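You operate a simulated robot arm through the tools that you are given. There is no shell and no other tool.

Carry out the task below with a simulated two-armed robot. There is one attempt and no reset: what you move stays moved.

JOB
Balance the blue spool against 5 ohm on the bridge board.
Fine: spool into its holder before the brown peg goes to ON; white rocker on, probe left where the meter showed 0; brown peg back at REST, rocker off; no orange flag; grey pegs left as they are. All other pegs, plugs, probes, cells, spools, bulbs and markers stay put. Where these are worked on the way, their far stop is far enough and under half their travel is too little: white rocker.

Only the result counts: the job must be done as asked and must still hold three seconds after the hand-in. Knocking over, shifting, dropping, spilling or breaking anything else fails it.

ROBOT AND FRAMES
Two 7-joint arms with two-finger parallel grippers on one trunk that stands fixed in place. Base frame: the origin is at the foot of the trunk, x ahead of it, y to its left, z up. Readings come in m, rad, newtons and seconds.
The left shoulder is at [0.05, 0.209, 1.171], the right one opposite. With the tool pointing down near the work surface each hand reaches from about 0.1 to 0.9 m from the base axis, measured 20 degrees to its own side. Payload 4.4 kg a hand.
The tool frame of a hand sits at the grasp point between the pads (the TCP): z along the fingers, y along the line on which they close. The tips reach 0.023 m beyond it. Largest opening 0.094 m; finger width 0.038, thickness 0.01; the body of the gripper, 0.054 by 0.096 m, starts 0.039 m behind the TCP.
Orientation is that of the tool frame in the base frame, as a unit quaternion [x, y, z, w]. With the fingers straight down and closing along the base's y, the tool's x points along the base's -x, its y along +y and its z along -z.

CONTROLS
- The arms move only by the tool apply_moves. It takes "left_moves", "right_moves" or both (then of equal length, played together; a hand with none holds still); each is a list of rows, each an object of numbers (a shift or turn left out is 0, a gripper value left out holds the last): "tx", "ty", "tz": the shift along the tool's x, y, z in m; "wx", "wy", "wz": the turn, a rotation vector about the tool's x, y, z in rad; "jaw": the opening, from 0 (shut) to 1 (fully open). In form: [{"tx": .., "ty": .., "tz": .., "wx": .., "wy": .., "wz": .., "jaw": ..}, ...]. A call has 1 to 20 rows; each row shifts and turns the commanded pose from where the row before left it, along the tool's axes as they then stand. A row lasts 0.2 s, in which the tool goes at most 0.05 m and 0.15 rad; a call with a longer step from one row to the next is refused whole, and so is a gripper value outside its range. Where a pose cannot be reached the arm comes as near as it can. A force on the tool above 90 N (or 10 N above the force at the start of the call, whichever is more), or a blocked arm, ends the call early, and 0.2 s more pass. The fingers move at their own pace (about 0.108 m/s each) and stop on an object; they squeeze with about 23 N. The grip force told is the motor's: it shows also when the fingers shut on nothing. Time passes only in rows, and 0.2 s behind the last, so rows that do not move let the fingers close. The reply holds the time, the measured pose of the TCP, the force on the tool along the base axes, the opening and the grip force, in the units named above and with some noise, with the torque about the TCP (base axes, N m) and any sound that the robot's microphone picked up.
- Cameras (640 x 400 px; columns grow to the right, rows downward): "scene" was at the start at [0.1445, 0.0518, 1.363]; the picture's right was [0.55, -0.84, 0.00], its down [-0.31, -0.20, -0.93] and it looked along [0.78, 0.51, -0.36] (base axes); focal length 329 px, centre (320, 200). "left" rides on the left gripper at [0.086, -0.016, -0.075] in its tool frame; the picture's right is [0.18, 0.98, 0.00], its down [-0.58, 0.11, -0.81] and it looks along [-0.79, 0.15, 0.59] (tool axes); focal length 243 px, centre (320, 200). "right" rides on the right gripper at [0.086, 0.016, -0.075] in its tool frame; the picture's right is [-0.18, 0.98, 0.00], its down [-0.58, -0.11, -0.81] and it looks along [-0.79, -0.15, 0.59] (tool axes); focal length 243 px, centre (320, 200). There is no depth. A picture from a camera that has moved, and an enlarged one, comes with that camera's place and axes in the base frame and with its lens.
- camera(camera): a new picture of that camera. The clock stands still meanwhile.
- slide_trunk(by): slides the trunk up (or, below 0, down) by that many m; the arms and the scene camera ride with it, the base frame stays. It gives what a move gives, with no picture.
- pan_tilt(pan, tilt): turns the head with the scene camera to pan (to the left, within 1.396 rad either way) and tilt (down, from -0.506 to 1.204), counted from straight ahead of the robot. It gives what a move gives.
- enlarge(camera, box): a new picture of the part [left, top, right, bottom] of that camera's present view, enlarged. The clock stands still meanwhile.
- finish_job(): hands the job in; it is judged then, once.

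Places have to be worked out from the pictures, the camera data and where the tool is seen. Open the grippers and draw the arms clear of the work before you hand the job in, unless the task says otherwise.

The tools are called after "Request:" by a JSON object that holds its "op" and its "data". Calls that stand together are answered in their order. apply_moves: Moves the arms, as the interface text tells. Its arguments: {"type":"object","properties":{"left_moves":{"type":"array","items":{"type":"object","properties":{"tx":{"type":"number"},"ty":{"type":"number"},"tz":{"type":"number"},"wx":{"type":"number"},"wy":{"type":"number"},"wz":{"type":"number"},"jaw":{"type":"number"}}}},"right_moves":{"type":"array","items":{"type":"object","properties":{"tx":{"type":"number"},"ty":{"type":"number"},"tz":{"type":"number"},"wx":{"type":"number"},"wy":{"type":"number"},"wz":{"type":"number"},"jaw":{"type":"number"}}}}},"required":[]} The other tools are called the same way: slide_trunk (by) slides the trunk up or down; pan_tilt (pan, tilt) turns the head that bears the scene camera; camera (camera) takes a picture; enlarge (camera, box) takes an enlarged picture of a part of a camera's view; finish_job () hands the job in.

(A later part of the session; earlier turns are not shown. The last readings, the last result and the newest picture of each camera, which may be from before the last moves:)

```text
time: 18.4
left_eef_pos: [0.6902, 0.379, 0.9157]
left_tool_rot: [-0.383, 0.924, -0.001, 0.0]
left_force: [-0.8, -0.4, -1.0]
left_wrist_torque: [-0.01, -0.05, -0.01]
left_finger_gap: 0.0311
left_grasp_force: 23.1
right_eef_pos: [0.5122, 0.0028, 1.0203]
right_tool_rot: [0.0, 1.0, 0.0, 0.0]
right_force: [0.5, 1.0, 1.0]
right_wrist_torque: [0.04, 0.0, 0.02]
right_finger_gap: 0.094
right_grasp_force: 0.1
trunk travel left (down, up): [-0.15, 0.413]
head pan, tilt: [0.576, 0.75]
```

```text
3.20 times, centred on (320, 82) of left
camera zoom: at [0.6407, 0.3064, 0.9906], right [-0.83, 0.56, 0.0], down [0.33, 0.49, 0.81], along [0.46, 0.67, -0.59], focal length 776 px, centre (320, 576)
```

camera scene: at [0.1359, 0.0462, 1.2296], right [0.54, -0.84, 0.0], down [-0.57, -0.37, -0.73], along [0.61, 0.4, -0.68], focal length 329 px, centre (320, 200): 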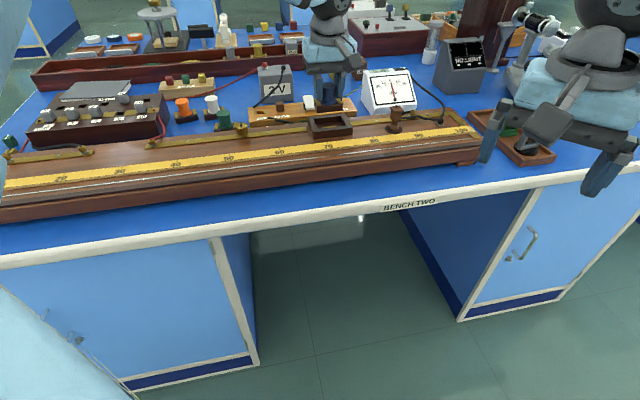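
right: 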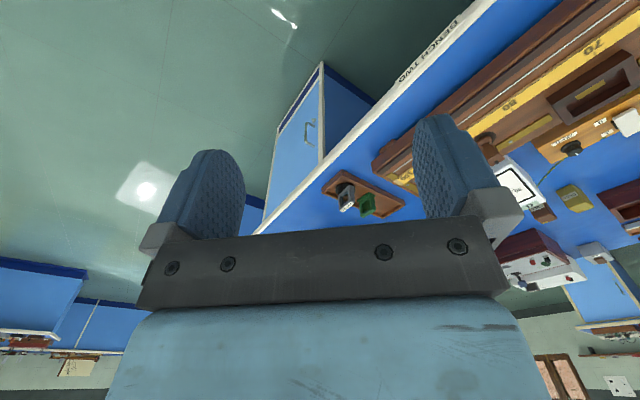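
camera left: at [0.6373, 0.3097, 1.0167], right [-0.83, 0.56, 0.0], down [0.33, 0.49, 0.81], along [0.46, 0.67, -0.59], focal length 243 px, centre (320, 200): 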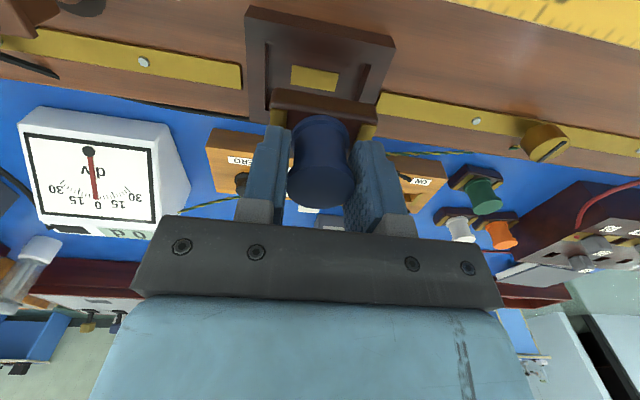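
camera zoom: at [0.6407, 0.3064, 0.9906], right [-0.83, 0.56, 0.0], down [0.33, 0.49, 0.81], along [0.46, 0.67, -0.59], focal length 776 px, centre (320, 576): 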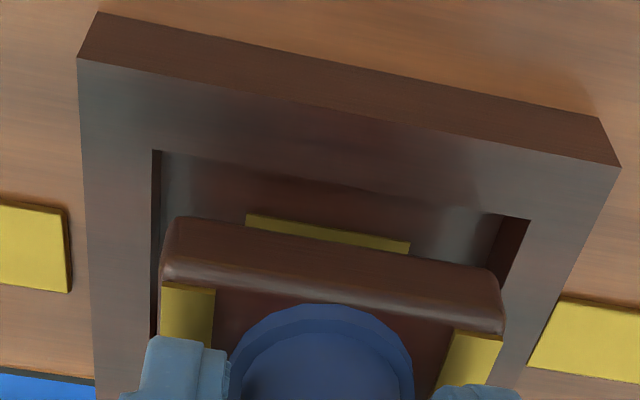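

Centred (base e 0.192–0.247, n≈0.740–0.772 in the cavity). Continue lowering.

Request:
{"op": "apply_moves", "data": {"left_moves": [{"tz": 0.006}, {"tz": 0.006}, {"tz": 0.004}, {}]}}

Request:
{"op": "enlarge", "data": {"camera": "left", "box": [220, 20, 420, 145]}}

Request:
{"op": "enlarge", "data": {"camera": "scene", "box": [290, 80, 386, 140]}}

```text
time: 19.4
left_eef_pos: [0.6911, 0.3798, 0.8995]
left_tool_rot: [-0.383, 0.924, 0.0, 0.0]
left_force: [-0.3, -0.6, -1.4]
left_wrist_torque: [0.03, 0.01, -0.03]
left_finger_gap: 0.0311
left_grasp_force: 22.9
right_eef_pos: [0.5114, 0.0023, 1.0191]
right_tool_rot: [0.0, 1.0, 0.0, 0.001]
right_force: [-0.3, -0.4, -0.1]
right_wrist_torque: [0.01, -0.04, -0.01]
right_finger_gap: 0.094
right_grasp_force: 0.1
trunk travel left (down, up): [-0.15, 0.413]
head pan, tilt: [0.576, 0.75]
```

```text
3.20 times, centred on (320, 82) of left
camera zoom: at [0.6413, 0.3065, 0.975], right [-0.83, 0.56, 0.0], down [0.33, 0.49, 0.81], along [0.46, 0.67, -0.59], focal length 776 px, centre (320, 576)
```

zoom: 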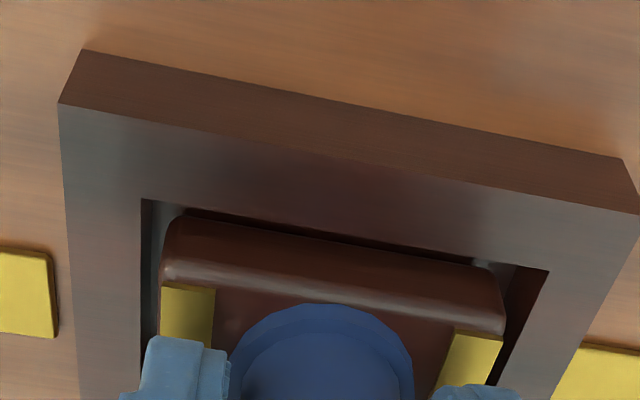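

```text
6.67 times, centred on (338, 110) of scene
camera zoom: at [0.1362, 0.0463, 1.2295], right [0.54, -0.84, 0.0], down [-0.57, -0.37, -0.73], along [0.61, 0.4, -0.68], focal length 2191 px, centre (200, 800)
```

zoom: 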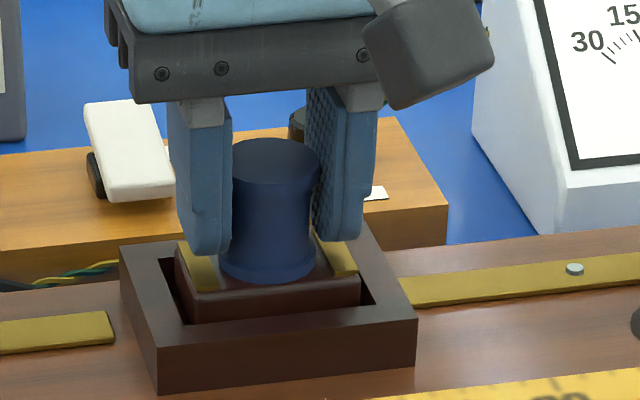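

Base is inside the cavity with gaps all round. Lower in 2 mm steps until contact.

Request:
{"op": "apply_moves", "data": {"left_moves": [{"tz": 0.002}, {"tz": 0.002}, {"tz": 0.001}, {}]}}

```text
time: 20.4
left_eef_pos: [0.692, 0.3795, 0.8956]
left_tool_rot: [-0.382, 0.924, 0.0, 0.0]
left_force: [0.2, -0.2, -0.3]
left_wrist_torque: [0.01, -0.01, -0.01]
left_finger_gap: 0.0311
left_grasp_force: 23.6
right_eef_pos: [0.5096, 0.0032, 1.0208]
right_tool_rot: [0.0, 1.0, 0.0, 0.0]
right_force: [0.3, -0.4, -0.4]
right_wrist_torque: [-0.02, -0.02, 0.01]
right_finger_gap: 0.0939
right_grasp_force: 0.1
trunk travel left (down, up): [-0.15, 0.413]
head pan, tilt: [0.576, 0.75]
```

No contact yet; continue.

Request:
{"op": "apply_moves", "data": {"left_moves": [{"tz": 0.0015}, {"tz": 0.0015}, {}]}}

Request:
{"op": "enlarge", "data": {"camera": "scene", "box": [290, 80, 386, 140]}}

```text
time: 21.2
left_eef_pos: [0.6905, 0.3785, 0.8961]
left_tool_rot: [-0.383, 0.924, -0.002, 0.002]
left_force: [4.0, 4.5, 20.5]
left_wrist_torque: [0.19, 0.2, -0.07]
left_finger_gap: 0.0311
left_grasp_force: 22.8
right_eef_pos: [0.5105, 0.0023, 1.0218]
right_tool_rot: [0.001, 1.0, 0.0, 0.001]
right_force: [-0.7, 0.7, 0.3]
right_wrist_torque: [-0.01, -0.03, -0.04]
right_finger_gap: 0.0941
right_grasp_force: 0.1
trunk travel left (down, up): [-0.15, 0.413]
head pan, tilt: [0.576, 0.75]
```

```text
6.67 times, centred on (338, 110) of scene
camera zoom: at [0.1344, 0.0455, 1.23], right [0.54, -0.84, 0.0], down [-0.57, -0.37, -0.73], along [0.61, 0.4, -0.68], focal length 2191 px, centre (200, 800)
```

zoom: 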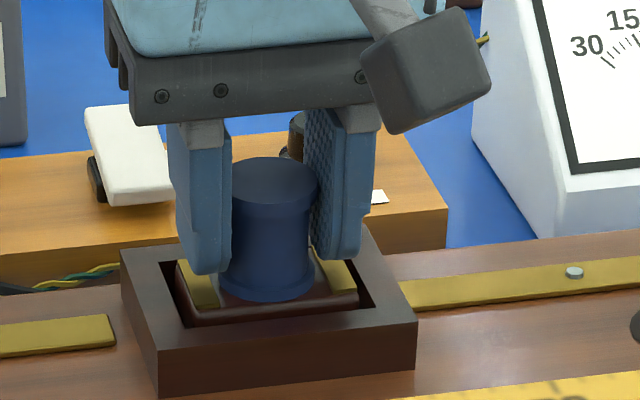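

Contact at z≈0.896 (20 N) – the spool is seated. I ease off, open the jaw and retreat up.

Request:
{"op": "apply_moves", "data": {"left_moves": [{"tz": -0.0015}, {"jaw": 0.4}, {"jaw": 0.6}, {"jaw": 0.6}, {"tz": -0.02}, {"tz": -0.03}, {"tz": -0.04}, {"tz": -0.02}]}}

Request:
{"op": "camera", "data": {"camera": "left"}}

Request:
{"op": "enlarge", "data": {"camera": "scene", "box": [230, 60, 422, 180]}}

```text
time: 23.0
left_eef_pos: [0.6909, 0.379, 1.0039]
left_tool_rot: [-0.383, 0.924, 0.0, 0.0]
left_force: [-0.5, -0.4, -0.1]
left_wrist_torque: [0.0, -0.03, 0.0]
left_finger_gap: 0.0562
left_grasp_force: 0.0
right_eef_pos: [0.5105, 0.0032, 1.0187]
right_tool_rot: [0.0, 1.0, 0.0, 0.0]
right_force: [0.3, 0.0, 0.6]
right_wrist_torque: [0.02, -0.02, -0.01]
right_finger_gap: 0.0942
right_grasp_force: 0.0
trunk travel left (down, up): [-0.15, 0.413]
head pan, tilt: [0.576, 0.75]
```

```text
taken
camera left: at [0.6411, 0.3062, 1.0786], right [-0.83, 0.56, 0.0], down [0.33, 0.49, 0.81], along [0.46, 0.67, -0.59], focal length 243 px, centre (320, 200)
```

left: 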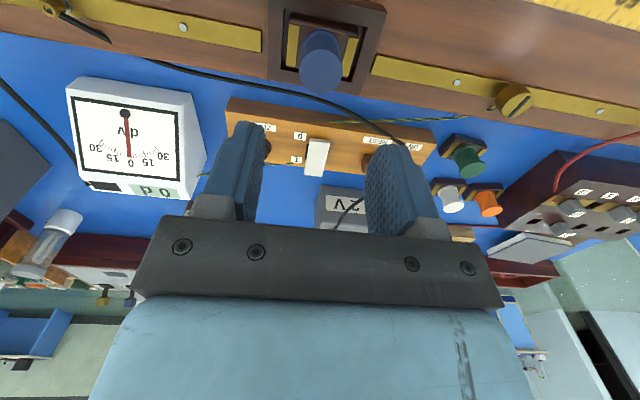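

```text
3.33 times, centred on (326, 120) of scene
camera zoom: at [0.1361, 0.0462, 1.2294], right [0.54, -0.84, 0.0], down [-0.57, -0.37, -0.73], along [0.61, 0.4, -0.68], focal length 1095 px, centre (300, 467)
```

zoom: 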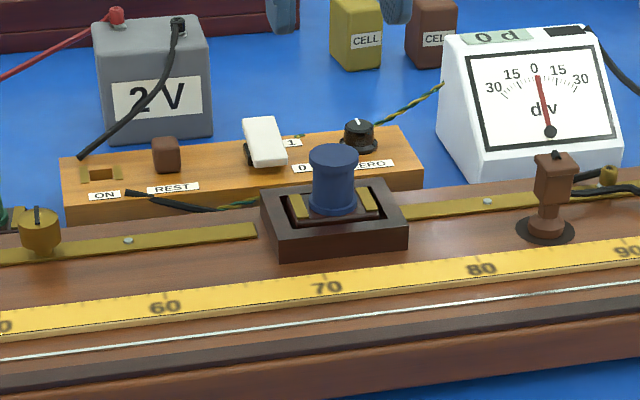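

Spool is seated in the holder. Next I move above the brown peg (≈ e 0.117, n 0.875) for a close look.

Request:
{"op": "apply_moves", "data": {"left_moves": [{"ty": 0.0259, "tx": -0.0259}, {"ty": 0.0259, "tx": -0.0259}, {"ty": 0.0259, "tx": -0.0259}, {"ty": 0.0259, "tx": -0.0259}, {"tz": 0.034}, {}]}}

Request:
{"op": "camera", "data": {"camera": "left"}}

Request:
{"op": "enlarge", "data": {"camera": "left", "box": [240, 20, 400, 120]}}

Request:
{"op": "enlarge", "data": {"camera": "left", "box": [100, 20, 260, 120]}}

Request:
{"op": "enlarge", "data": {"camera": "scene", "box": [240, 85, 352, 155]}}

```text
time: 24.4
left_eef_pos: [0.6899, 0.5269, 0.9701]
left_tool_rot: [-0.384, 0.924, 0.001, 0.0]
left_force: [-0.6, 0.0, 0.8]
left_wrist_torque: [0.0, -0.01, -0.02]
left_finger_gap: 0.0565
left_grasp_force: 0.1
right_eef_pos: [0.5107, 0.0032, 1.0204]
right_tool_rot: [0.0, 1.0, 0.0, -0.001]
right_force: [-0.2, -0.2, 0.9]
right_wrist_torque: [-0.01, 0.0, -0.04]
right_finger_gap: 0.0939
right_grasp_force: 0.0
trunk travel left (down, up): [-0.15, 0.413]
head pan, tilt: [0.576, 0.75]
```

```text
taken
camera left: at [0.6403, 0.4542, 1.0448], right [-0.83, 0.56, 0.0], down [0.33, 0.49, 0.81], along [0.46, 0.67, -0.59], focal length 243 px, centre (320, 200)
```

left: 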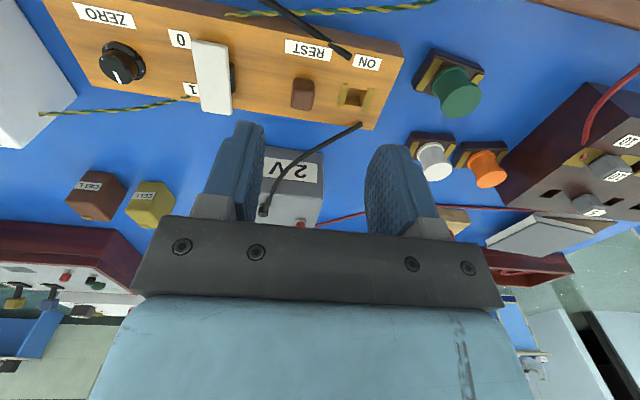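

```text
4.00 times, centred on (320, 70) of left
camera zoom: at [0.6403, 0.4542, 1.0448], right [-0.83, 0.56, 0.0], down [0.33, 0.49, 0.81], along [0.46, 0.67, -0.59], focal length 970 px, centre (320, 720)
```

zoom: 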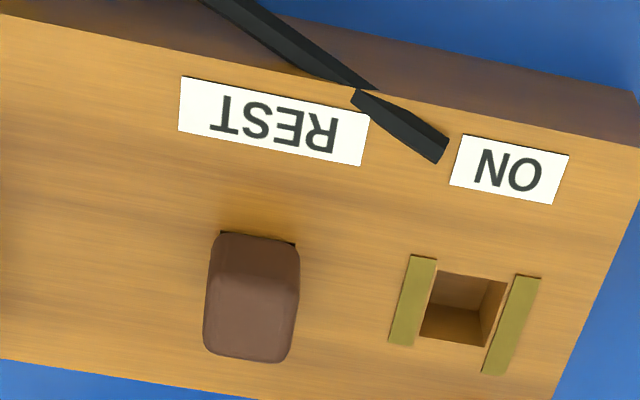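

```text
4.00 times, centred on (180, 70) of left
camera zoom: at [0.6403, 0.4542, 1.0448], right [-0.83, 0.56, 0.0], down [0.33, 0.49, 0.81], along [0.46, 0.67, -0.59], focal length 970 px, centre (880, 720)
```

zoom: 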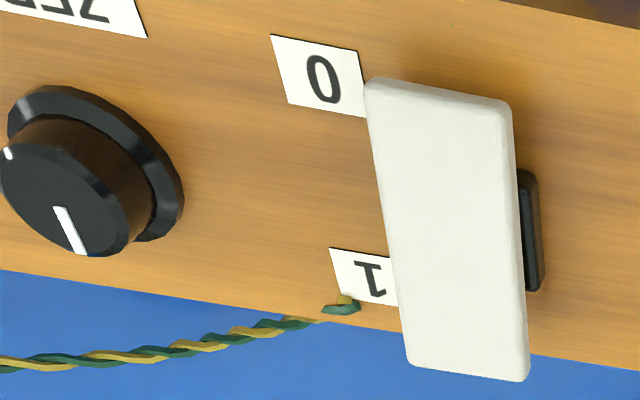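

```text
5.71 times, centred on (296, 120) of scene
camera zoom: at [0.1356, 0.0459, 1.2296], right [0.54, -0.84, 0.0], down [-0.57, -0.37, -0.73], along [0.61, 0.4, -0.68], focal length 1878 px, centre (457, 657)
```

zoom: 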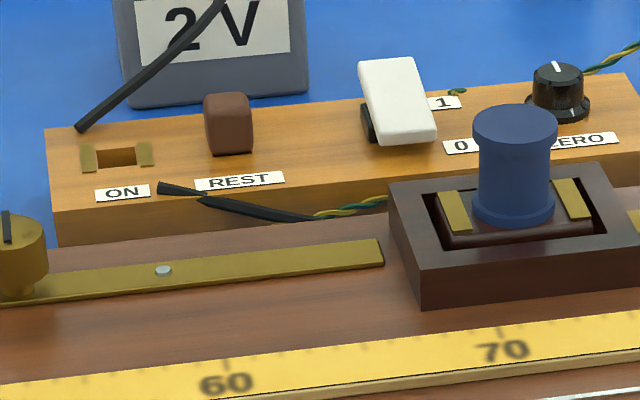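

Measured: box top z≈0.829, brown peg at e≈0.1247/n≈0.895 (17 mm square, top 0.848), ON hole centre e≈0.0748/n≈0.895, rocker near end ("0") is down and far end up. I move over the peg with a narrowed jaw to check alignment.

Request:
{"op": "apply_moves", "data": {"left_moves": [{"ty": -0.0094, "tx": -0.0346, "jaw": 0.4}, {"tz": 0.03}, {"tz": 0.03}, {"tz": 0.03}, {}]}}

Request:
{"op": "camera", "data": {"camera": "left"}}

Request:
{"op": "enlarge", "data": {"camera": "left", "box": [240, 80, 400, 180]}}

Request:
{"op": "enlarge", "data": {"camera": "scene", "box": [230, 60, 342, 130]}}

```text
time: 25.6
left_eef_pos: [0.7214, 0.5452, 0.8793]
left_tool_rot: [-0.384, 0.924, -0.001, 0.0]
left_force: [-1.0, 0.3, -1.0]
left_wrist_torque: [0.03, 0.02, -0.03]
left_finger_gap: 0.0375
left_grasp_force: 0.0
right_eef_pos: [0.5115, 0.0023, 1.021]
right_tool_rot: [0.0, 1.0, 0.0, 0.0]
right_force: [0.5, 0.0, 0.8]
right_wrist_torque: [0.01, 0.01, 0.01]
right_finger_gap: 0.0939
right_grasp_force: 0.0
trunk travel left (down, up): [-0.15, 0.413]
head pan, tilt: [0.576, 0.75]
```

```text
taken
camera left: at [0.6724, 0.473, 0.9537], right [-0.83, 0.56, 0.0], down [0.33, 0.49, 0.81], along [0.46, 0.67, -0.59], focal length 243 px, centre (320, 200)
```

left: 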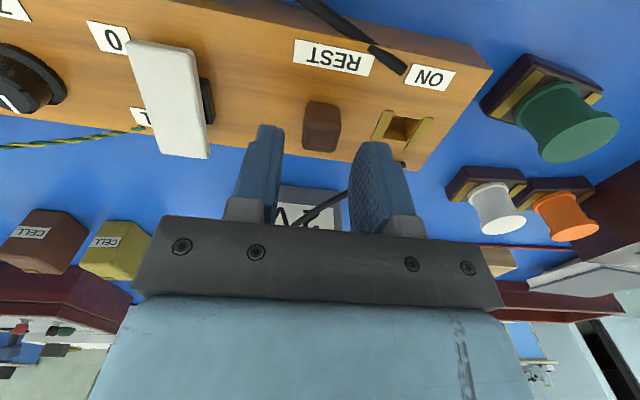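

```text
4.00 times, centred on (320, 130) of left
camera zoom: at [0.6724, 0.473, 0.9537], right [-0.83, 0.56, 0.0], down [0.33, 0.49, 0.81], along [0.46, 0.67, -0.59], focal length 970 px, centre (320, 480)
```

zoom: 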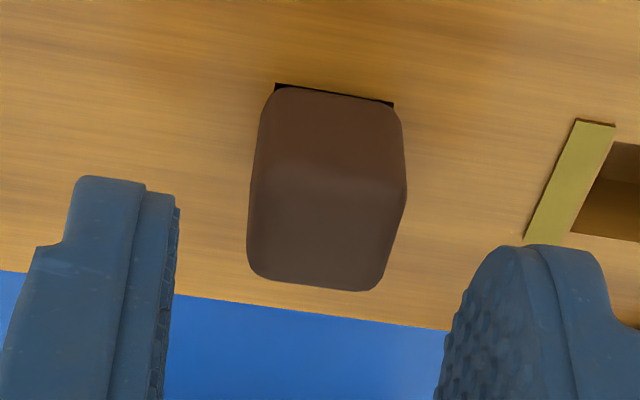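

```text
5.71 times, centred on (286, 95) of scene
camera zoom: at [0.1359, 0.0462, 1.2295], right [0.54, -0.84, 0.0], down [-0.57, -0.37, -0.73], along [0.61, 0.4, -0.68], focal length 1878 px, centre (514, 800)
```

zoom: 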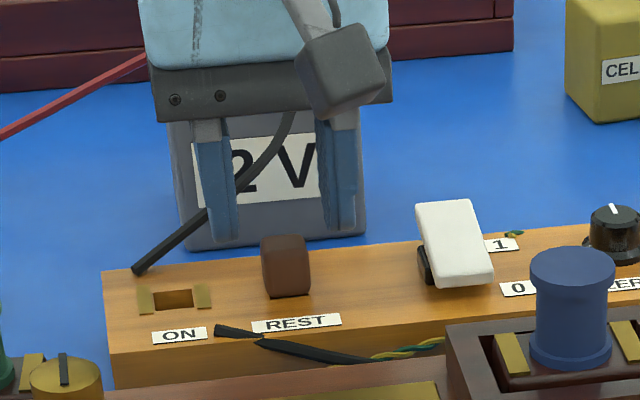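

Aligned: TCP (e 0.1246, n 0.8956) over the peg. Descend 22 mm and grip the peg head.

Request:
{"op": "apply_moves", "data": {"left_moves": [{"tz": 0.012}, {"tz": 0.01}, {"jaw": 0.1}, {"jaw": 0.0}, {"jaw": 0.0}, {"jaw": 0.0}]}}

Request:
{"op": "enlarge", "data": {"camera": "left", "box": [240, 80, 400, 180]}}

Request:
{"op": "enlarge", "data": {"camera": "scene", "box": [230, 60, 342, 130]}}

```text
time: 27.0
left_eef_pos: [0.7213, 0.5444, 0.8577]
left_tool_rot: [-0.382, 0.924, 0.0, 0.0]
left_force: [-1.4, 0.4, 0.2]
left_wrist_torque: [0.0, 0.02, 0.0]
left_finger_gap: 0.0189
left_grasp_force: 23.4
right_eef_pos: [0.5112, 0.0028, 1.0208]
right_tool_rot: [0.0, 1.0, 0.001, 0.0]
right_force: [-0.6, 0.7, 0.0]
right_wrist_torque: [0.01, 0.01, 0.01]
right_finger_gap: 0.0943
right_grasp_force: 0.1
trunk travel left (down, up): [-0.15, 0.413]
head pan, tilt: [0.576, 0.75]
```

```text
4.00 times, centred on (320, 130) of left
camera zoom: at [0.672, 0.4719, 0.9323], right [-0.83, 0.56, 0.0], down [0.33, 0.49, 0.81], along [0.46, 0.67, -0.59], focal length 970 px, centre (320, 480)
```

zoom: 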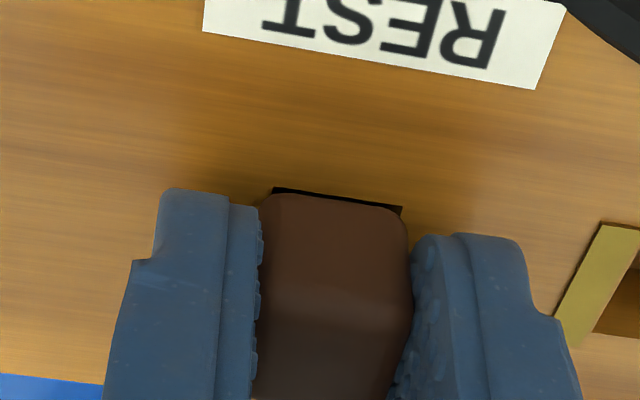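

```text
5.71 times, centred on (286, 95) of scene
camera zoom: at [0.1361, 0.0463, 1.2295], right [0.54, -0.84, 0.0], down [-0.57, -0.37, -0.73], along [0.61, 0.4, -0.68], focal length 1878 px, centre (514, 800)
```

zoom: 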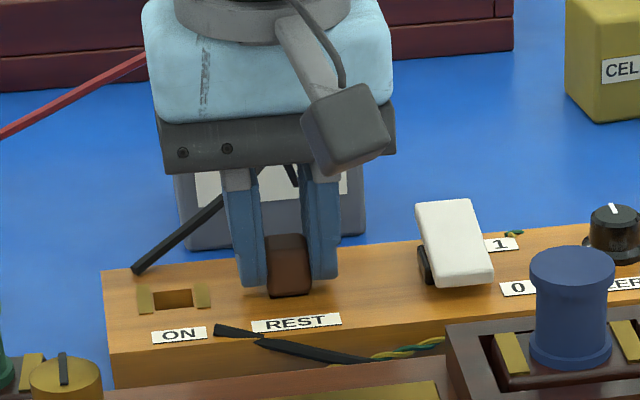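

Peg gripped (18.9 mm). Lift straight up 50 mm to see its shape.

Request:
{"op": "apply_moves", "data": {"left_moves": [{"tz": -0.01}, {"tz": -0.015}, {"tz": -0.025}, {}]}}

Request:
{"op": "enlarge", "data": {"camera": "left", "box": [220, 60, 420, 185]}}

Request:
{"op": "enlarge", "data": {"camera": "scene", "box": [230, 60, 342, 130]}}

```text
time: 28.0
left_eef_pos: [0.7231, 0.543, 0.9075]
left_tool_rot: [-0.383, 0.924, 0.0, 0.0]
left_force: [-0.1, -0.7, -0.6]
left_wrist_torque: [0.02, -0.01, 0.0]
left_finger_gap: 0.0187
left_grasp_force: 22.9
right_eef_pos: [0.5114, 0.0046, 1.0206]
right_tool_rot: [0.0, 1.0, 0.0, 0.001]
right_force: [-0.2, -0.3, 0.0]
right_wrist_torque: [0.04, 0.0, -0.01]
right_finger_gap: 0.0941
right_grasp_force: 0.0
trunk travel left (down, up): [-0.15, 0.413]
head pan, tilt: [0.576, 0.75]
```

```text
3.20 times, centred on (320, 122) of left
camera zoom: at [0.6729, 0.4709, 0.9821], right [-0.83, 0.56, 0.0], down [0.33, 0.49, 0.81], along [0.45, 0.67, -0.59], focal length 776 px, centre (320, 448)
```

zoom: 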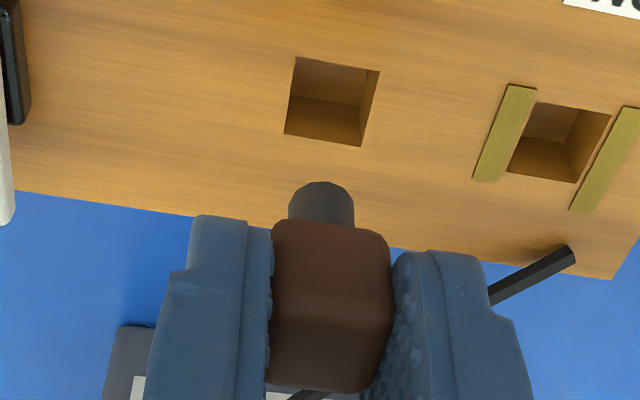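

```text
5.71 times, centred on (286, 95) of scene
camera zoom: at [0.1364, 0.0465, 1.2294], right [0.54, -0.84, 0.0], down [-0.57, -0.37, -0.73], along [0.61, 0.4, -0.68], focal length 1878 px, centre (514, 800)
```

zoom: 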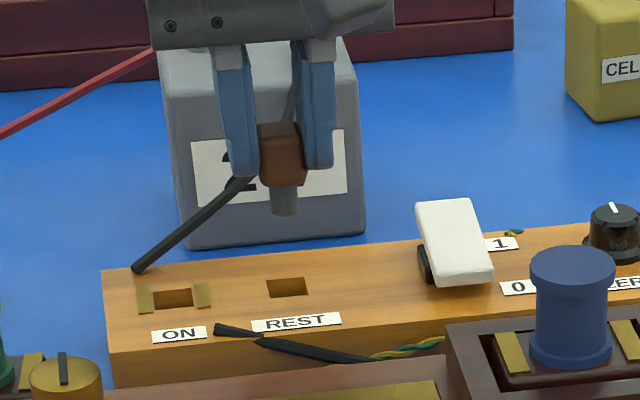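

The peg has a slim round pin and the square holes are about 17 mm, so there is tolerance. I shift 50 mm in −e over the ON hole and lower most of the way.

Request:
{"op": "apply_moves", "data": {"left_moves": [{"ty": 0.0251}, {"ty": 0.0251}, {}, {"tz": 0.02}, {"tz": 0.01}, {}]}}

Request:
{"op": "enlarge", "data": {"camera": "left", "box": [220, 60, 420, 185]}}

Request:
{"op": "enlarge", "data": {"camera": "scene", "box": [230, 60, 342, 130]}}

```text
time: 29.4
left_eef_pos: [0.686, 0.5785, 0.8786]
left_tool_rot: [-0.383, 0.924, 0.0, 0.0]
left_force: [-1.3, -0.5, -0.1]
left_wrist_torque: [0.03, 0.02, 0.01]
left_finger_gap: 0.0191
left_grasp_force: 23.1
right_eef_pos: [0.512, 0.0033, 1.0204]
right_tool_rot: [0.0, 1.0, 0.0, 0.0]
right_force: [0.0, -0.2, 0.7]
right_wrist_torque: [-0.01, -0.02, -0.01]
right_finger_gap: 0.094
right_grasp_force: 0.1
trunk travel left (down, up): [-0.15, 0.413]
head pan, tilt: [0.576, 0.75]
```

```text
3.20 times, centred on (320, 122) of left
camera zoom: at [0.637, 0.5062, 0.9532], right [-0.83, 0.56, 0.0], down [0.33, 0.49, 0.81], along [0.46, 0.67, -0.59], focal length 776 px, centre (320, 448)
```

zoom: 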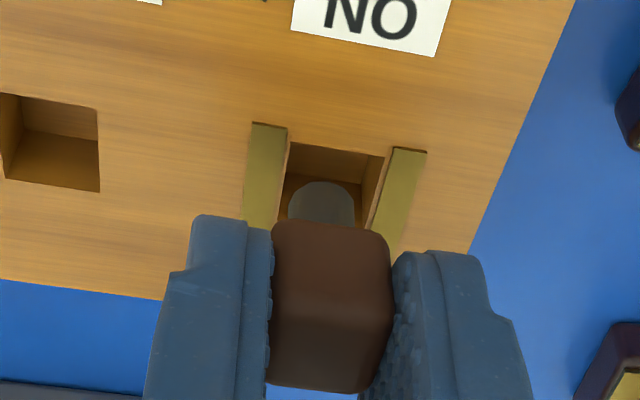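

```text
5.71 times, centred on (286, 95) of scene
camera zoom: at [0.1362, 0.0463, 1.2295], right [0.54, -0.84, 0.0], down [-0.57, -0.37, -0.73], along [0.61, 0.4, -0.68], focal length 1878 px, centre (514, 800)
```

zoom: 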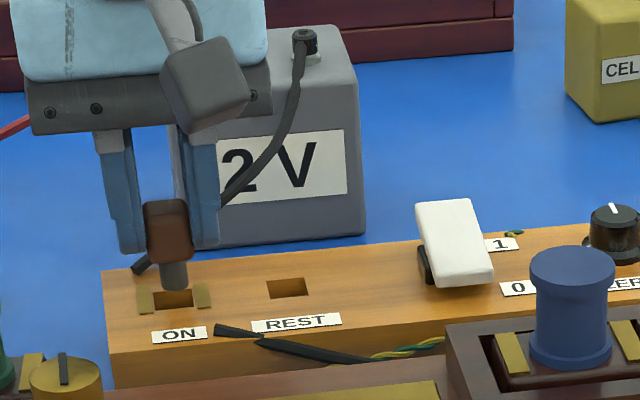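

Pin is centred over the ON hole. Lower the remaining 20 mm gently.

Request:
{"op": "apply_moves", "data": {"left_moves": [{"tz": 0.008}, {"tz": 0.007}, {"tz": 0.003}, {}]}}

Request:
{"op": "enlarge", "data": {"camera": "left", "box": [220, 60, 420, 185]}}

Request:
{"op": "enlarge", "data": {"camera": "scene", "box": [230, 60, 342, 130]}}

```text
time: 30.4
left_eef_pos: [0.6855, 0.5785, 0.8579]
left_tool_rot: [-0.383, 0.924, 0.0, 0.0]
left_force: [0.0, -0.4, -0.4]
left_wrist_torque: [-0.02, 0.04, -0.04]
left_finger_gap: 0.019
left_grasp_force: 23.1
right_eef_pos: [0.511, 0.0029, 1.0203]
right_tool_rot: [0.001, 1.0, 0.0, 0.0]
right_force: [0.4, 0.6, 0.5]
right_wrist_torque: [-0.01, -0.01, 0.02]
right_finger_gap: 0.0941
right_grasp_force: 0.1
trunk travel left (down, up): [-0.15, 0.413]
head pan, tilt: [0.576, 0.75]
```

```text
3.20 times, centred on (320, 122) of left
camera zoom: at [0.6356, 0.506, 0.9348], right [-0.83, 0.56, 0.0], down [0.33, 0.49, 0.81], along [0.46, 0.67, -0.59], focal length 776 px, centre (320, 448)
```

zoom: 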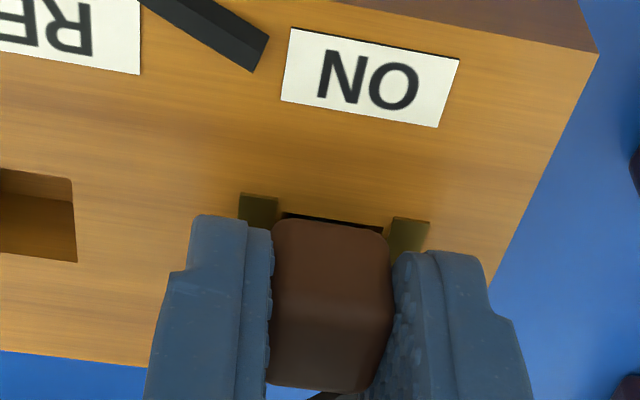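

```text
5.71 times, centred on (286, 95) of scene
camera zoom: at [0.1361, 0.0462, 1.2295], right [0.54, -0.84, 0.0], down [-0.57, -0.37, -0.73], along [0.61, 0.4, -0.68], focal length 1878 px, centre (514, 800)
```

zoom: 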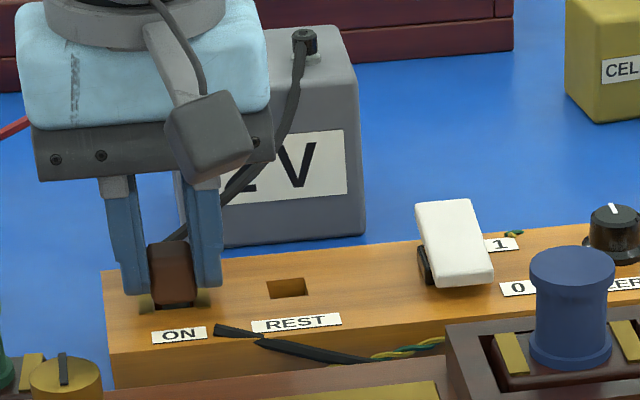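

Peg is practically in. Lower one more millimetre, then release and rise.

Request:
{"op": "apply_moves", "data": {"left_moves": [{"tz": 0.001}, {}, {"jaw": 0.2}, {"jaw": 0.4}, {"jaw": 0.4}, {"tz": -0.02}, {"tz": -0.04}, {"tz": -0.03}, {}]}}

Request:
{"op": "camera", "data": {"camera": "left"}}

Request:
{"op": "enlarge", "data": {"camera": "scene", "box": [230, 60, 422, 180]}}

```text
time: 32.4
left_eef_pos: [0.687, 0.5786, 0.9502]
left_tool_rot: [-0.382, 0.924, 0.001, 0.0]
left_force: [-0.6, -0.6, -1.4]
left_wrist_torque: [-0.04, -0.03, 0.0]
left_finger_gap: 0.0376
left_grasp_force: 0.2
right_eef_pos: [0.511, 0.0034, 1.0198]
right_tool_rot: [0.0, 1.0, 0.0, 0.0]
right_force: [0.2, -0.5, -0.2]
right_wrist_torque: [0.01, 0.0, 0.0]
right_finger_gap: 0.0942
right_grasp_force: 0.0
trunk travel left (down, up): [-0.15, 0.413]
head pan, tilt: [0.576, 0.75]
```

```text
taken
camera left: at [0.6365, 0.5063, 1.0245], right [-0.83, 0.56, 0.0], down [0.33, 0.49, 0.81], along [0.45, 0.67, -0.59], focal length 243 px, centre (320, 200)
```

left: 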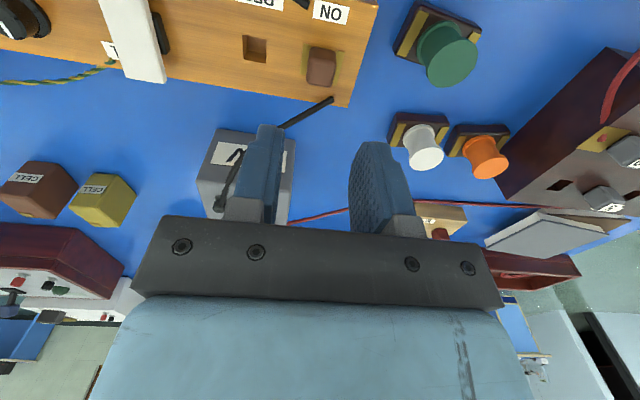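

```text
3.33 times, centred on (326, 120) of scene
camera zoom: at [0.1363, 0.0464, 1.2294], right [0.54, -0.84, 0.0], down [-0.57, -0.37, -0.73], along [0.61, 0.4, -0.68], focal length 1095 px, centre (300, 467)
```

zoom: 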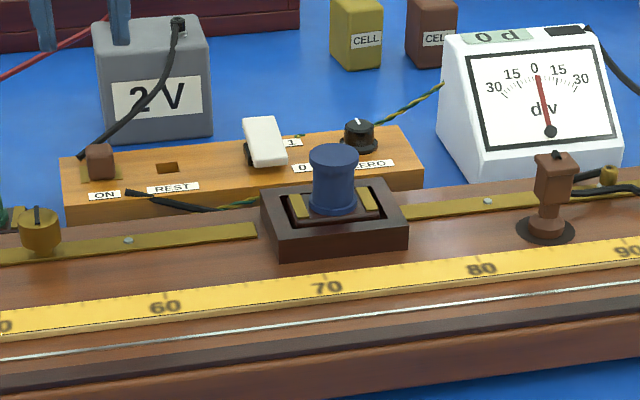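

Peg is in ON, the meter still shows 0 d and no flag. Now I move above the jockey (≈ e 0.3645, n 0.7295) to look at it closely.

Request:
{"op": "apply_moves", "data": {"left_moves": [{"tz": -0.03, "jaw": 0.6}, {"tz": -0.03}, {"ty": -0.036, "tx": 0.0207}, {"ty": -0.036, "tx": 0.0207}, {"ty": -0.036, "tx": 0.0207}, {"ty": -0.036, "tx": 0.0207}, {"ty": -0.036, "tx": 0.0207}, {"ty": -0.036, "tx": 0.0207}, {"ty": -0.036, "tx": 0.0207}, {"ty": -0.036, "tx": 0.0207}, {}]}}

Request:
{"op": "camera", "data": {"camera": "left"}}

Request:
{"op": "enlarge", "data": {"camera": "left", "box": [220, 0, 420, 125]}}

Request:
{"op": "enlarge", "data": {"camera": "scene", "box": [340, 60, 468, 140]}}

```text
time: 34.8
left_eef_pos: [0.7208, 0.2868, 1.0135]
left_tool_rot: [-0.382, 0.924, -0.001, 0.0]
left_force: [0.0, -0.8, -0.4]
left_wrist_torque: [-0.01, -0.02, 0.0]
left_finger_gap: 0.0565
left_grasp_force: 0.0
left hand out of reach, approached as far as the arm can: row 8, 9, 10
right_eef_pos: [0.5102, 0.0032, 1.0202]
right_tool_rot: [0.0, 1.0, 0.0, 0.001]
right_force: [0.9, 0.1, 0.5]
right_wrist_torque: [0.01, 0.04, -0.02]
right_finger_gap: 0.0941
right_grasp_force: 0.0
trunk travel left (down, up): [-0.15, 0.413]
head pan, tilt: [0.576, 0.75]
```

```text
taken
camera left: at [0.6718, 0.2144, 1.0877], right [-0.83, 0.56, 0.0], down [0.33, 0.49, 0.81], along [0.46, 0.67, -0.59], focal length 243 px, centre (320, 200)
```

left: 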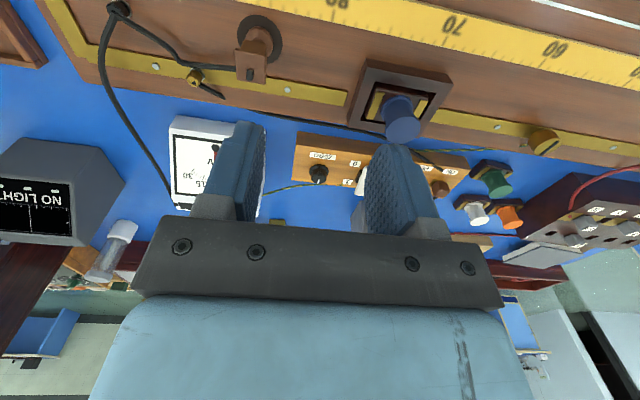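

```text
3.20 times, centred on (320, 62) of left
camera zoom: at [0.6718, 0.2144, 1.0877], right [-0.83, 0.56, 0.0], down [0.33, 0.49, 0.81], along [0.46, 0.67, -0.59], focal length 776 px, centre (320, 640)
```

zoom: 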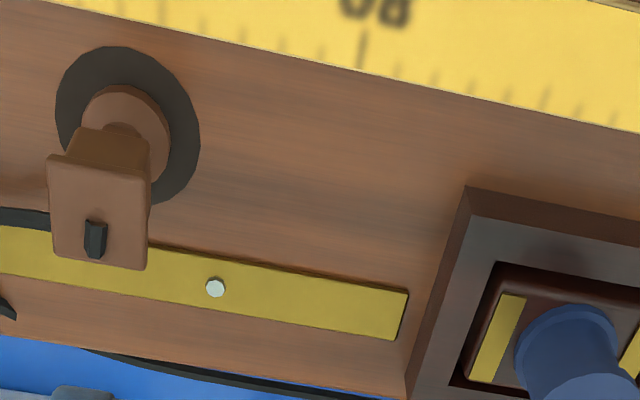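

```text
5.00 times, centred on (404, 100) of scene
camera zoom: at [0.136, 0.0462, 1.2295], right [0.54, -0.84, 0.0], down [-0.57, -0.37, -0.73], along [0.61, 0.4, -0.68], focal length 1643 px, centre (-100, 700)
```

zoom: 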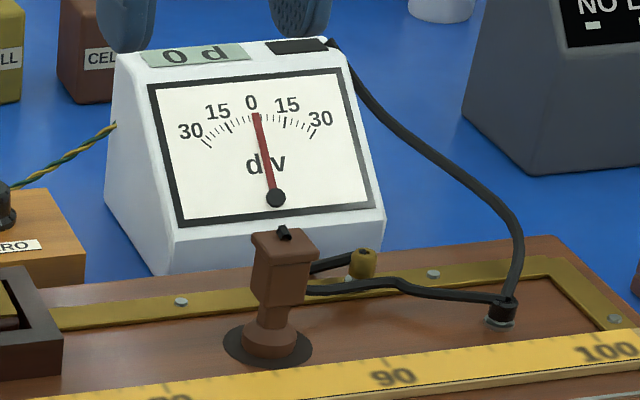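

The left hand hits a joint limit here at this yaw. The jockey head is square (23 mm, e 0.348–0.371, n 0.716–0.738, top 0.893) and its lead leaves on the +e side, so closing along n is better anyway: I back off and yaw the left hand by −90°.

Request:
{"op": "apply_moves", "data": {"left_moves": [{"ty": 0.04, "tx": 0.02}, {"ty": 0.04, "tx": 0.02}, {"wz": 0.1428}, {"wz": 0.1428}, {"wz": 0.1428}, {"wz": 0.1428}, {"wz": 0.1428}, {"wz": 0.1428}, {"wz": 0.1428}, {"wz": 0.1428}, {"wz": 0.1428}, {"wz": 0.1428}, {"wz": 0.1428}, {}]}}

Request:
{"op": "camera", "data": {"camera": "left"}}

Request:
{"op": "camera", "data": {"camera": "scene"}}

```text
time: 37.8
left_eef_pos: [0.6368, 0.3172, 1.0143]
left_tool_rot: [0.383, 0.924, 0.0, 0.0]
left_force: [0.2, 0.7, 0.2]
left_wrist_torque: [-0.03, 0.01, 0.0]
left_finger_gap: 0.0566
left_grasp_force: 0.0
right_eef_pos: [0.5104, 0.003, 1.021]
right_tool_rot: [0.0, 1.0, 0.0, 0.0]
right_force: [-0.5, 0.5, -0.1]
right_wrist_torque: [-0.03, 0.03, -0.03]
right_finger_gap: 0.0939
right_grasp_force: 0.1
trunk travel left (down, up): [-0.15, 0.413]
head pan, tilt: [0.576, 0.75]
```

```text
taken
camera left: at [0.5635, 0.3659, 1.0893], right [0.57, 0.82, 0.0], down [0.49, -0.33, 0.81], along [0.66, -0.46, -0.59], focal length 243 px, centre (320, 200)
```

left: 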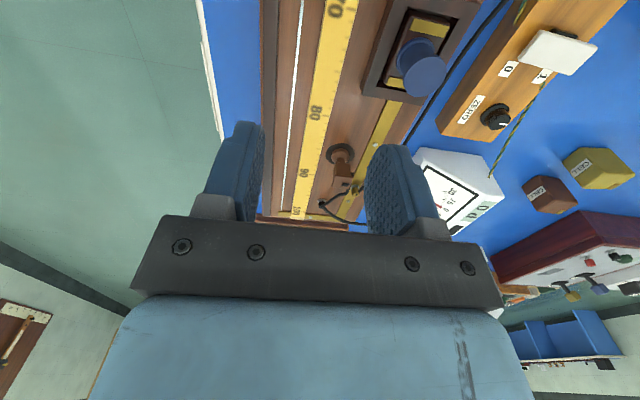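

```text
taken
camera scene: at [0.1361, 0.0462, 1.2295], right [0.54, -0.84, 0.0], down [-0.57, -0.37, -0.73], along [0.61, 0.4, -0.68], focal length 329 px, centre (320, 200)
```

scene: 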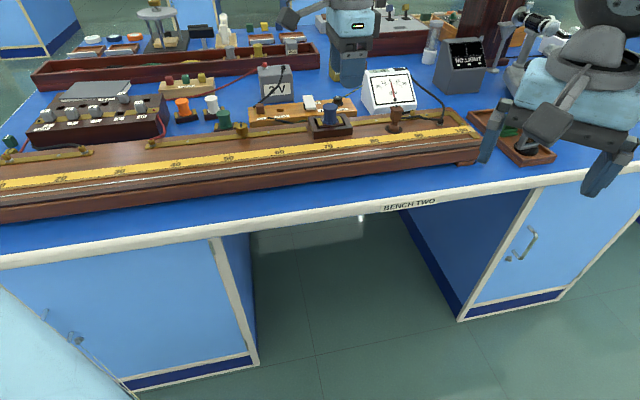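

Rotated. Now move above the jockey with the fingers straddling it along n, staying above its top.

Request:
{"op": "apply_moves", "data": {"left_moves": [{"tx": -0.0334, "ty": 0.0131, "jaw": 0.5}, {"tx": -0.0334, "ty": 0.0131}, {"tx": -0.0334, "ty": 0.0131}, {"tx": -0.0334, "ty": 0.0131}, {"tz": 0.03}, {"tz": 0.03}, {}]}}

Request:
{"op": "camera", "data": {"camera": "left"}}

Request:
{"op": "enlarge", "data": {"camera": "left", "box": [220, 40, 420, 165]}}

Request:
{"op": "enlarge", "data": {"camera": "scene", "box": [330, 50, 490, 150]}}

```text
time: 39.4
left_eef_pos: [0.7142, 0.2889, 0.955]
left_tool_rot: [0.383, 0.924, -0.001, 0.001]
left_force: [0.5, -0.3, -0.3]
left_wrist_torque: [-0.01, 0.01, 0.01]
left_finger_gap: 0.0472
left_grasp_force: 0.1
left hand out of reach, approached as far as the arm can: row 3, 4, 6
right_eef_pos: [0.5114, 0.0034, 1.0208]
right_tool_rot: [0.0, 1.0, 0.0, 0.0]
right_force: [0.2, -0.4, 0.8]
right_wrist_torque: [0.0, -0.02, 0.0]
right_finger_gap: 0.094
right_grasp_force: 0.0
trunk travel left (down, up): [-0.15, 0.413]
head pan, tilt: [0.576, 0.75]
```

```text
taken
camera left: at [0.64, 0.3391, 1.0298], right [0.56, 0.83, 0.0], down [0.49, -0.33, 0.81], along [0.67, -0.46, -0.59], focal length 243 px, centre (320, 200)
```

left: 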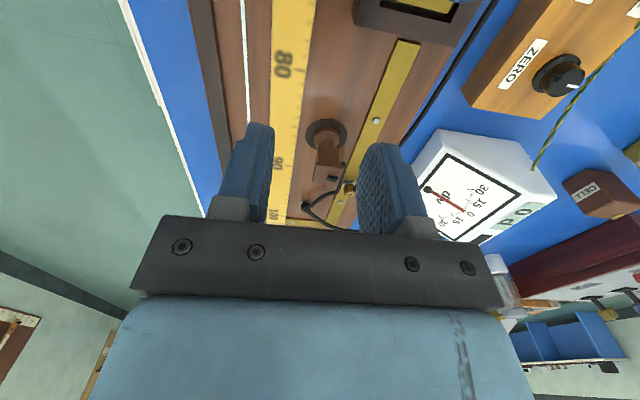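

```text
3.20 times, centred on (320, 102) of left
camera zoom: at [0.64, 0.3391, 1.0298], right [0.56, 0.83, 0.0], down [0.49, -0.33, 0.81], along [0.67, -0.46, -0.59], focal length 776 px, centre (320, 512)
```

zoom: 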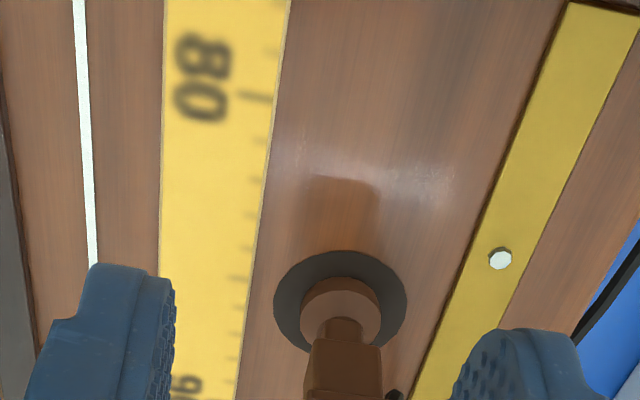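

```text
4.00 times, centred on (410, 100) of scene
camera zoom: at [0.136, 0.0462, 1.2295], right [0.54, -0.84, 0.0], down [-0.57, -0.37, -0.73], along [0.61, 0.4, -0.68], focal length 1314 px, centre (-40, 600)
```

zoom: 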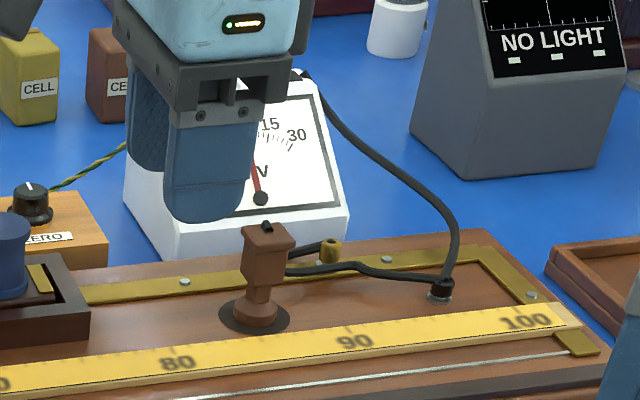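

The left arm again stops at about e≈0.30, so it's a limit related to arm height. I'll raise both hands and slide the trunk down further to improve the configuration.

Request:
{"op": "apply_moves", "data": {"left_moves": [{"tz": -0.04}, {"tz": -0.04}, {"tz": -0.03}, {}], "right_moves": [{"tz": -0.04}, {"tz": -0.04}, {"tz": -0.03}, {}]}}

Request:
{"op": "slide_trunk", "data": {"by": -0.12}}

Request:
{"op": "camera", "data": {"camera": "scene"}}

```text
time: 40.4
left_eef_pos: [0.7131, 0.289, 1.0676]
left_tool_rot: [0.384, 0.924, 0.0, 0.0]
left_force: [-0.1, 0.0, 0.3]
left_wrist_torque: [0.0, 0.01, -0.02]
left_finger_gap: 0.0472
left_grasp_force: 0.2
right_eef_pos: [0.5116, 0.0029, 1.1314]
right_tool_rot: [0.0, 1.0, 0.0, -0.001]
right_force: [0.1, -0.4, -0.1]
right_wrist_torque: [0.02, 0.04, 0.02]
right_finger_gap: 0.0941
right_grasp_force: 0.0
trunk travel left (down, up): [-0.15, 0.413]
head pan, tilt: [0.576, 0.75]
```

```text
time: 41.9
left_eef_pos: [0.7133, 0.2889, 0.9483]
left_tool_rot: [0.383, 0.924, 0.0, 0.001]
left_force: [-0.3, -0.7, 0.1]
left_wrist_torque: [-0.02, 0.0, -0.02]
left_finger_gap: 0.0471
left_grasp_force: 0.1
right_eef_pos: [0.5116, 0.0023, 1.011]
right_tool_rot: [0.0, 1.0, 0.001, -0.001]
right_force: [-0.2, 0.1, 0.0]
right_wrist_torque: [0.01, 0.0, -0.02]
right_finger_gap: 0.0941
right_grasp_force: 0.1
trunk travel left (down, up): [-0.03, 0.533]
head pan, tilt: [0.576, 0.75]
```

```text
taken
camera scene: at [0.1358, 0.0462, 1.1096], right [0.54, -0.84, 0.0], down [-0.57, -0.37, -0.73], along [0.61, 0.4, -0.68], focal length 329 px, centre (320, 200)
```

scene: 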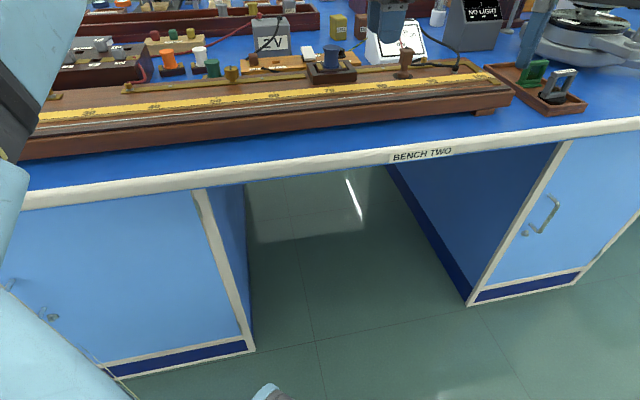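

The trunk is down; I re-aim the head for a better view of the board and meter.

Request:
{"op": "pan_tilt", "data": {"pan": 0.576, "tilt": 0.45}}

Request:
{"op": "camera", "data": {"camera": "scene"}}

Request:
{"op": "camera", "data": {"camera": "left"}}

```text
time: 42.7
left_eef_pos: [0.7137, 0.2889, 0.9479]
left_tool_rot: [0.383, 0.924, 0.0, 0.0]
left_force: [0.3, -0.2, -0.1]
left_wrist_torque: [0.01, 0.0, -0.02]
left_finger_gap: 0.0472
left_grasp_force: 0.0
right_eef_pos: [0.5123, 0.0026, 1.0106]
right_tool_rot: [-0.001, 1.0, 0.0, 0.0]
right_force: [-0.1, -0.3, 0.4]
right_wrist_torque: [0.03, 0.0, 0.02]
right_finger_gap: 0.094
right_grasp_force: 0.0
trunk travel left (down, up): [-0.03, 0.533]
head pan, tilt: [0.576, 0.45]
```

```text
taken
camera scene: at [0.1437, 0.0511, 1.1359], right [0.54, -0.84, 0.0], down [-0.37, -0.24, -0.9], along [0.75, 0.49, -0.44], focal length 329 px, centre (320, 200)
```

scene: 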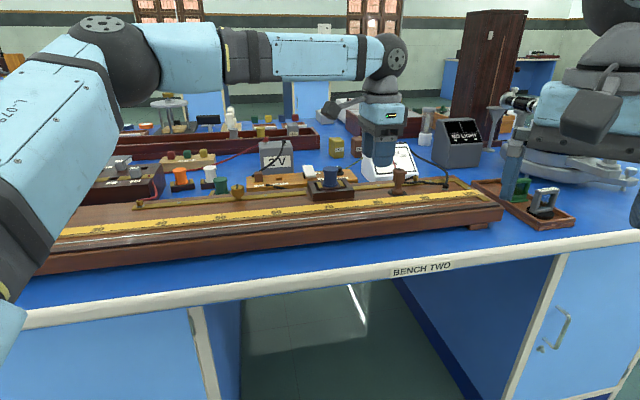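

```text
taken
camera left: at [0.6404, 0.3386, 1.0225], right [0.56, 0.83, 0.0], down [0.49, -0.33, 0.81], along [0.67, -0.46, -0.59], focal length 243 px, centre (320, 200)
```

left: 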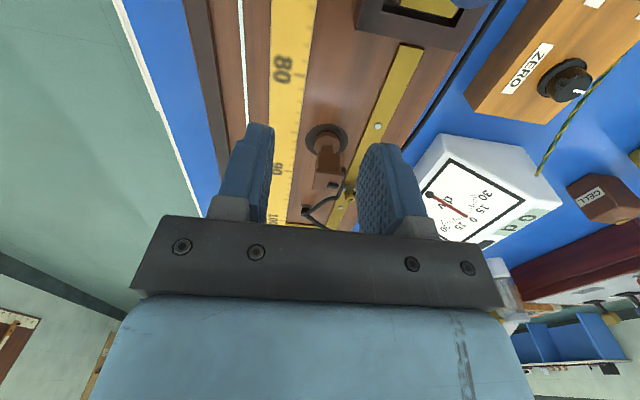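

The left elbow is out to the left with the forearm running along the bench. Let me test whether I can now go further in +e.

Request:
{"op": "apply_moves", "data": {"left_moves": [{"tx": -0.02, "ty": 0.005}, {"tx": -0.02, "ty": 0.006}, {"tx": -0.019, "ty": 0.006}, {}]}}

Request:
{"op": "camera", "data": {"camera": "left"}}

```text
time: 43.7
left_eef_pos: [0.7219, 0.2855, 0.9472]
left_tool_rot: [0.383, 0.924, 0.001, 0.0]
left_force: [0.0, 0.2, -0.8]
left_wrist_torque: [-0.02, -0.02, 0.01]
left_finger_gap: 0.0471
left_grasp_force: 0.1
left hand out of reach, approached as far as the arm can: row 1, 2, 3
right_eef_pos: [0.512, 0.0033, 1.011]
right_tool_rot: [0.0, 1.0, 0.0, 0.0]
right_force: [-0.6, 0.0, 0.1]
right_wrist_torque: [0.0, -0.02, 0.03]
right_finger_gap: 0.0941
right_grasp_force: 0.0
trunk travel left (down, up): [-0.03, 0.533]
head pan, tilt: [0.576, 0.45]
```

```text
taken
camera left: at [0.6489, 0.3355, 1.0214], right [0.56, 0.83, 0.0], down [0.49, -0.33, 0.81], along [0.67, -0.46, -0.59], focal length 243 px, centre (320, 200)
```

left: 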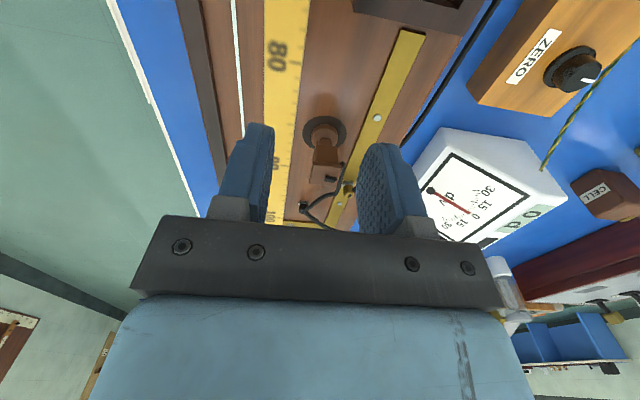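

The limit is a shoulder azimuth (~6.6° inward). Tilting the tool about the closing axis (n) so the tips lean toward +e moves the wrist back into range; I'll tilt 0.24 rad and try to go over the jockey.

Request:
{"op": "apply_moves", "data": {"left_moves": [{"wy": -0.12}, {"wy": -0.12}, {}]}}

Request:
{"op": "camera", "data": {"camera": "left"}}

```text
time: 44.5
left_eef_pos: [0.7222, 0.2856, 0.9477]
left_tool_rot: [0.38, 0.917, -0.046, 0.111]
left_force: [0.2, 0.6, -0.2]
left_wrist_torque: [-0.01, 0.02, -0.01]
left_finger_gap: 0.0471
left_grasp_force: 0.1
right_eef_pos: [0.5125, 0.0026, 1.0105]
right_tool_rot: [-0.001, 1.0, 0.0, 0.001]
right_force: [0.2, -0.8, -0.1]
right_wrist_torque: [-0.01, -0.05, 0.02]
right_finger_gap: 0.0939
right_grasp_force: 0.0
trunk travel left (down, up): [-0.03, 0.533]
head pan, tilt: [0.576, 0.45]
```

```text
taken
camera left: at [0.6383, 0.3456, 0.9992], right [0.57, 0.82, -0.04], down [0.34, -0.19, 0.92], along [0.75, -0.54, -0.39], focal length 243 px, centre (320, 200)
```

left: 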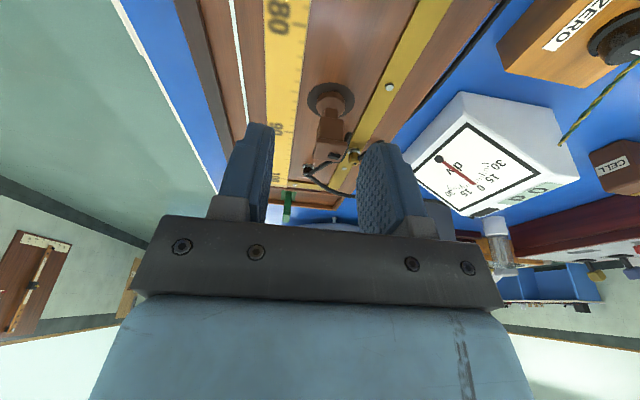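

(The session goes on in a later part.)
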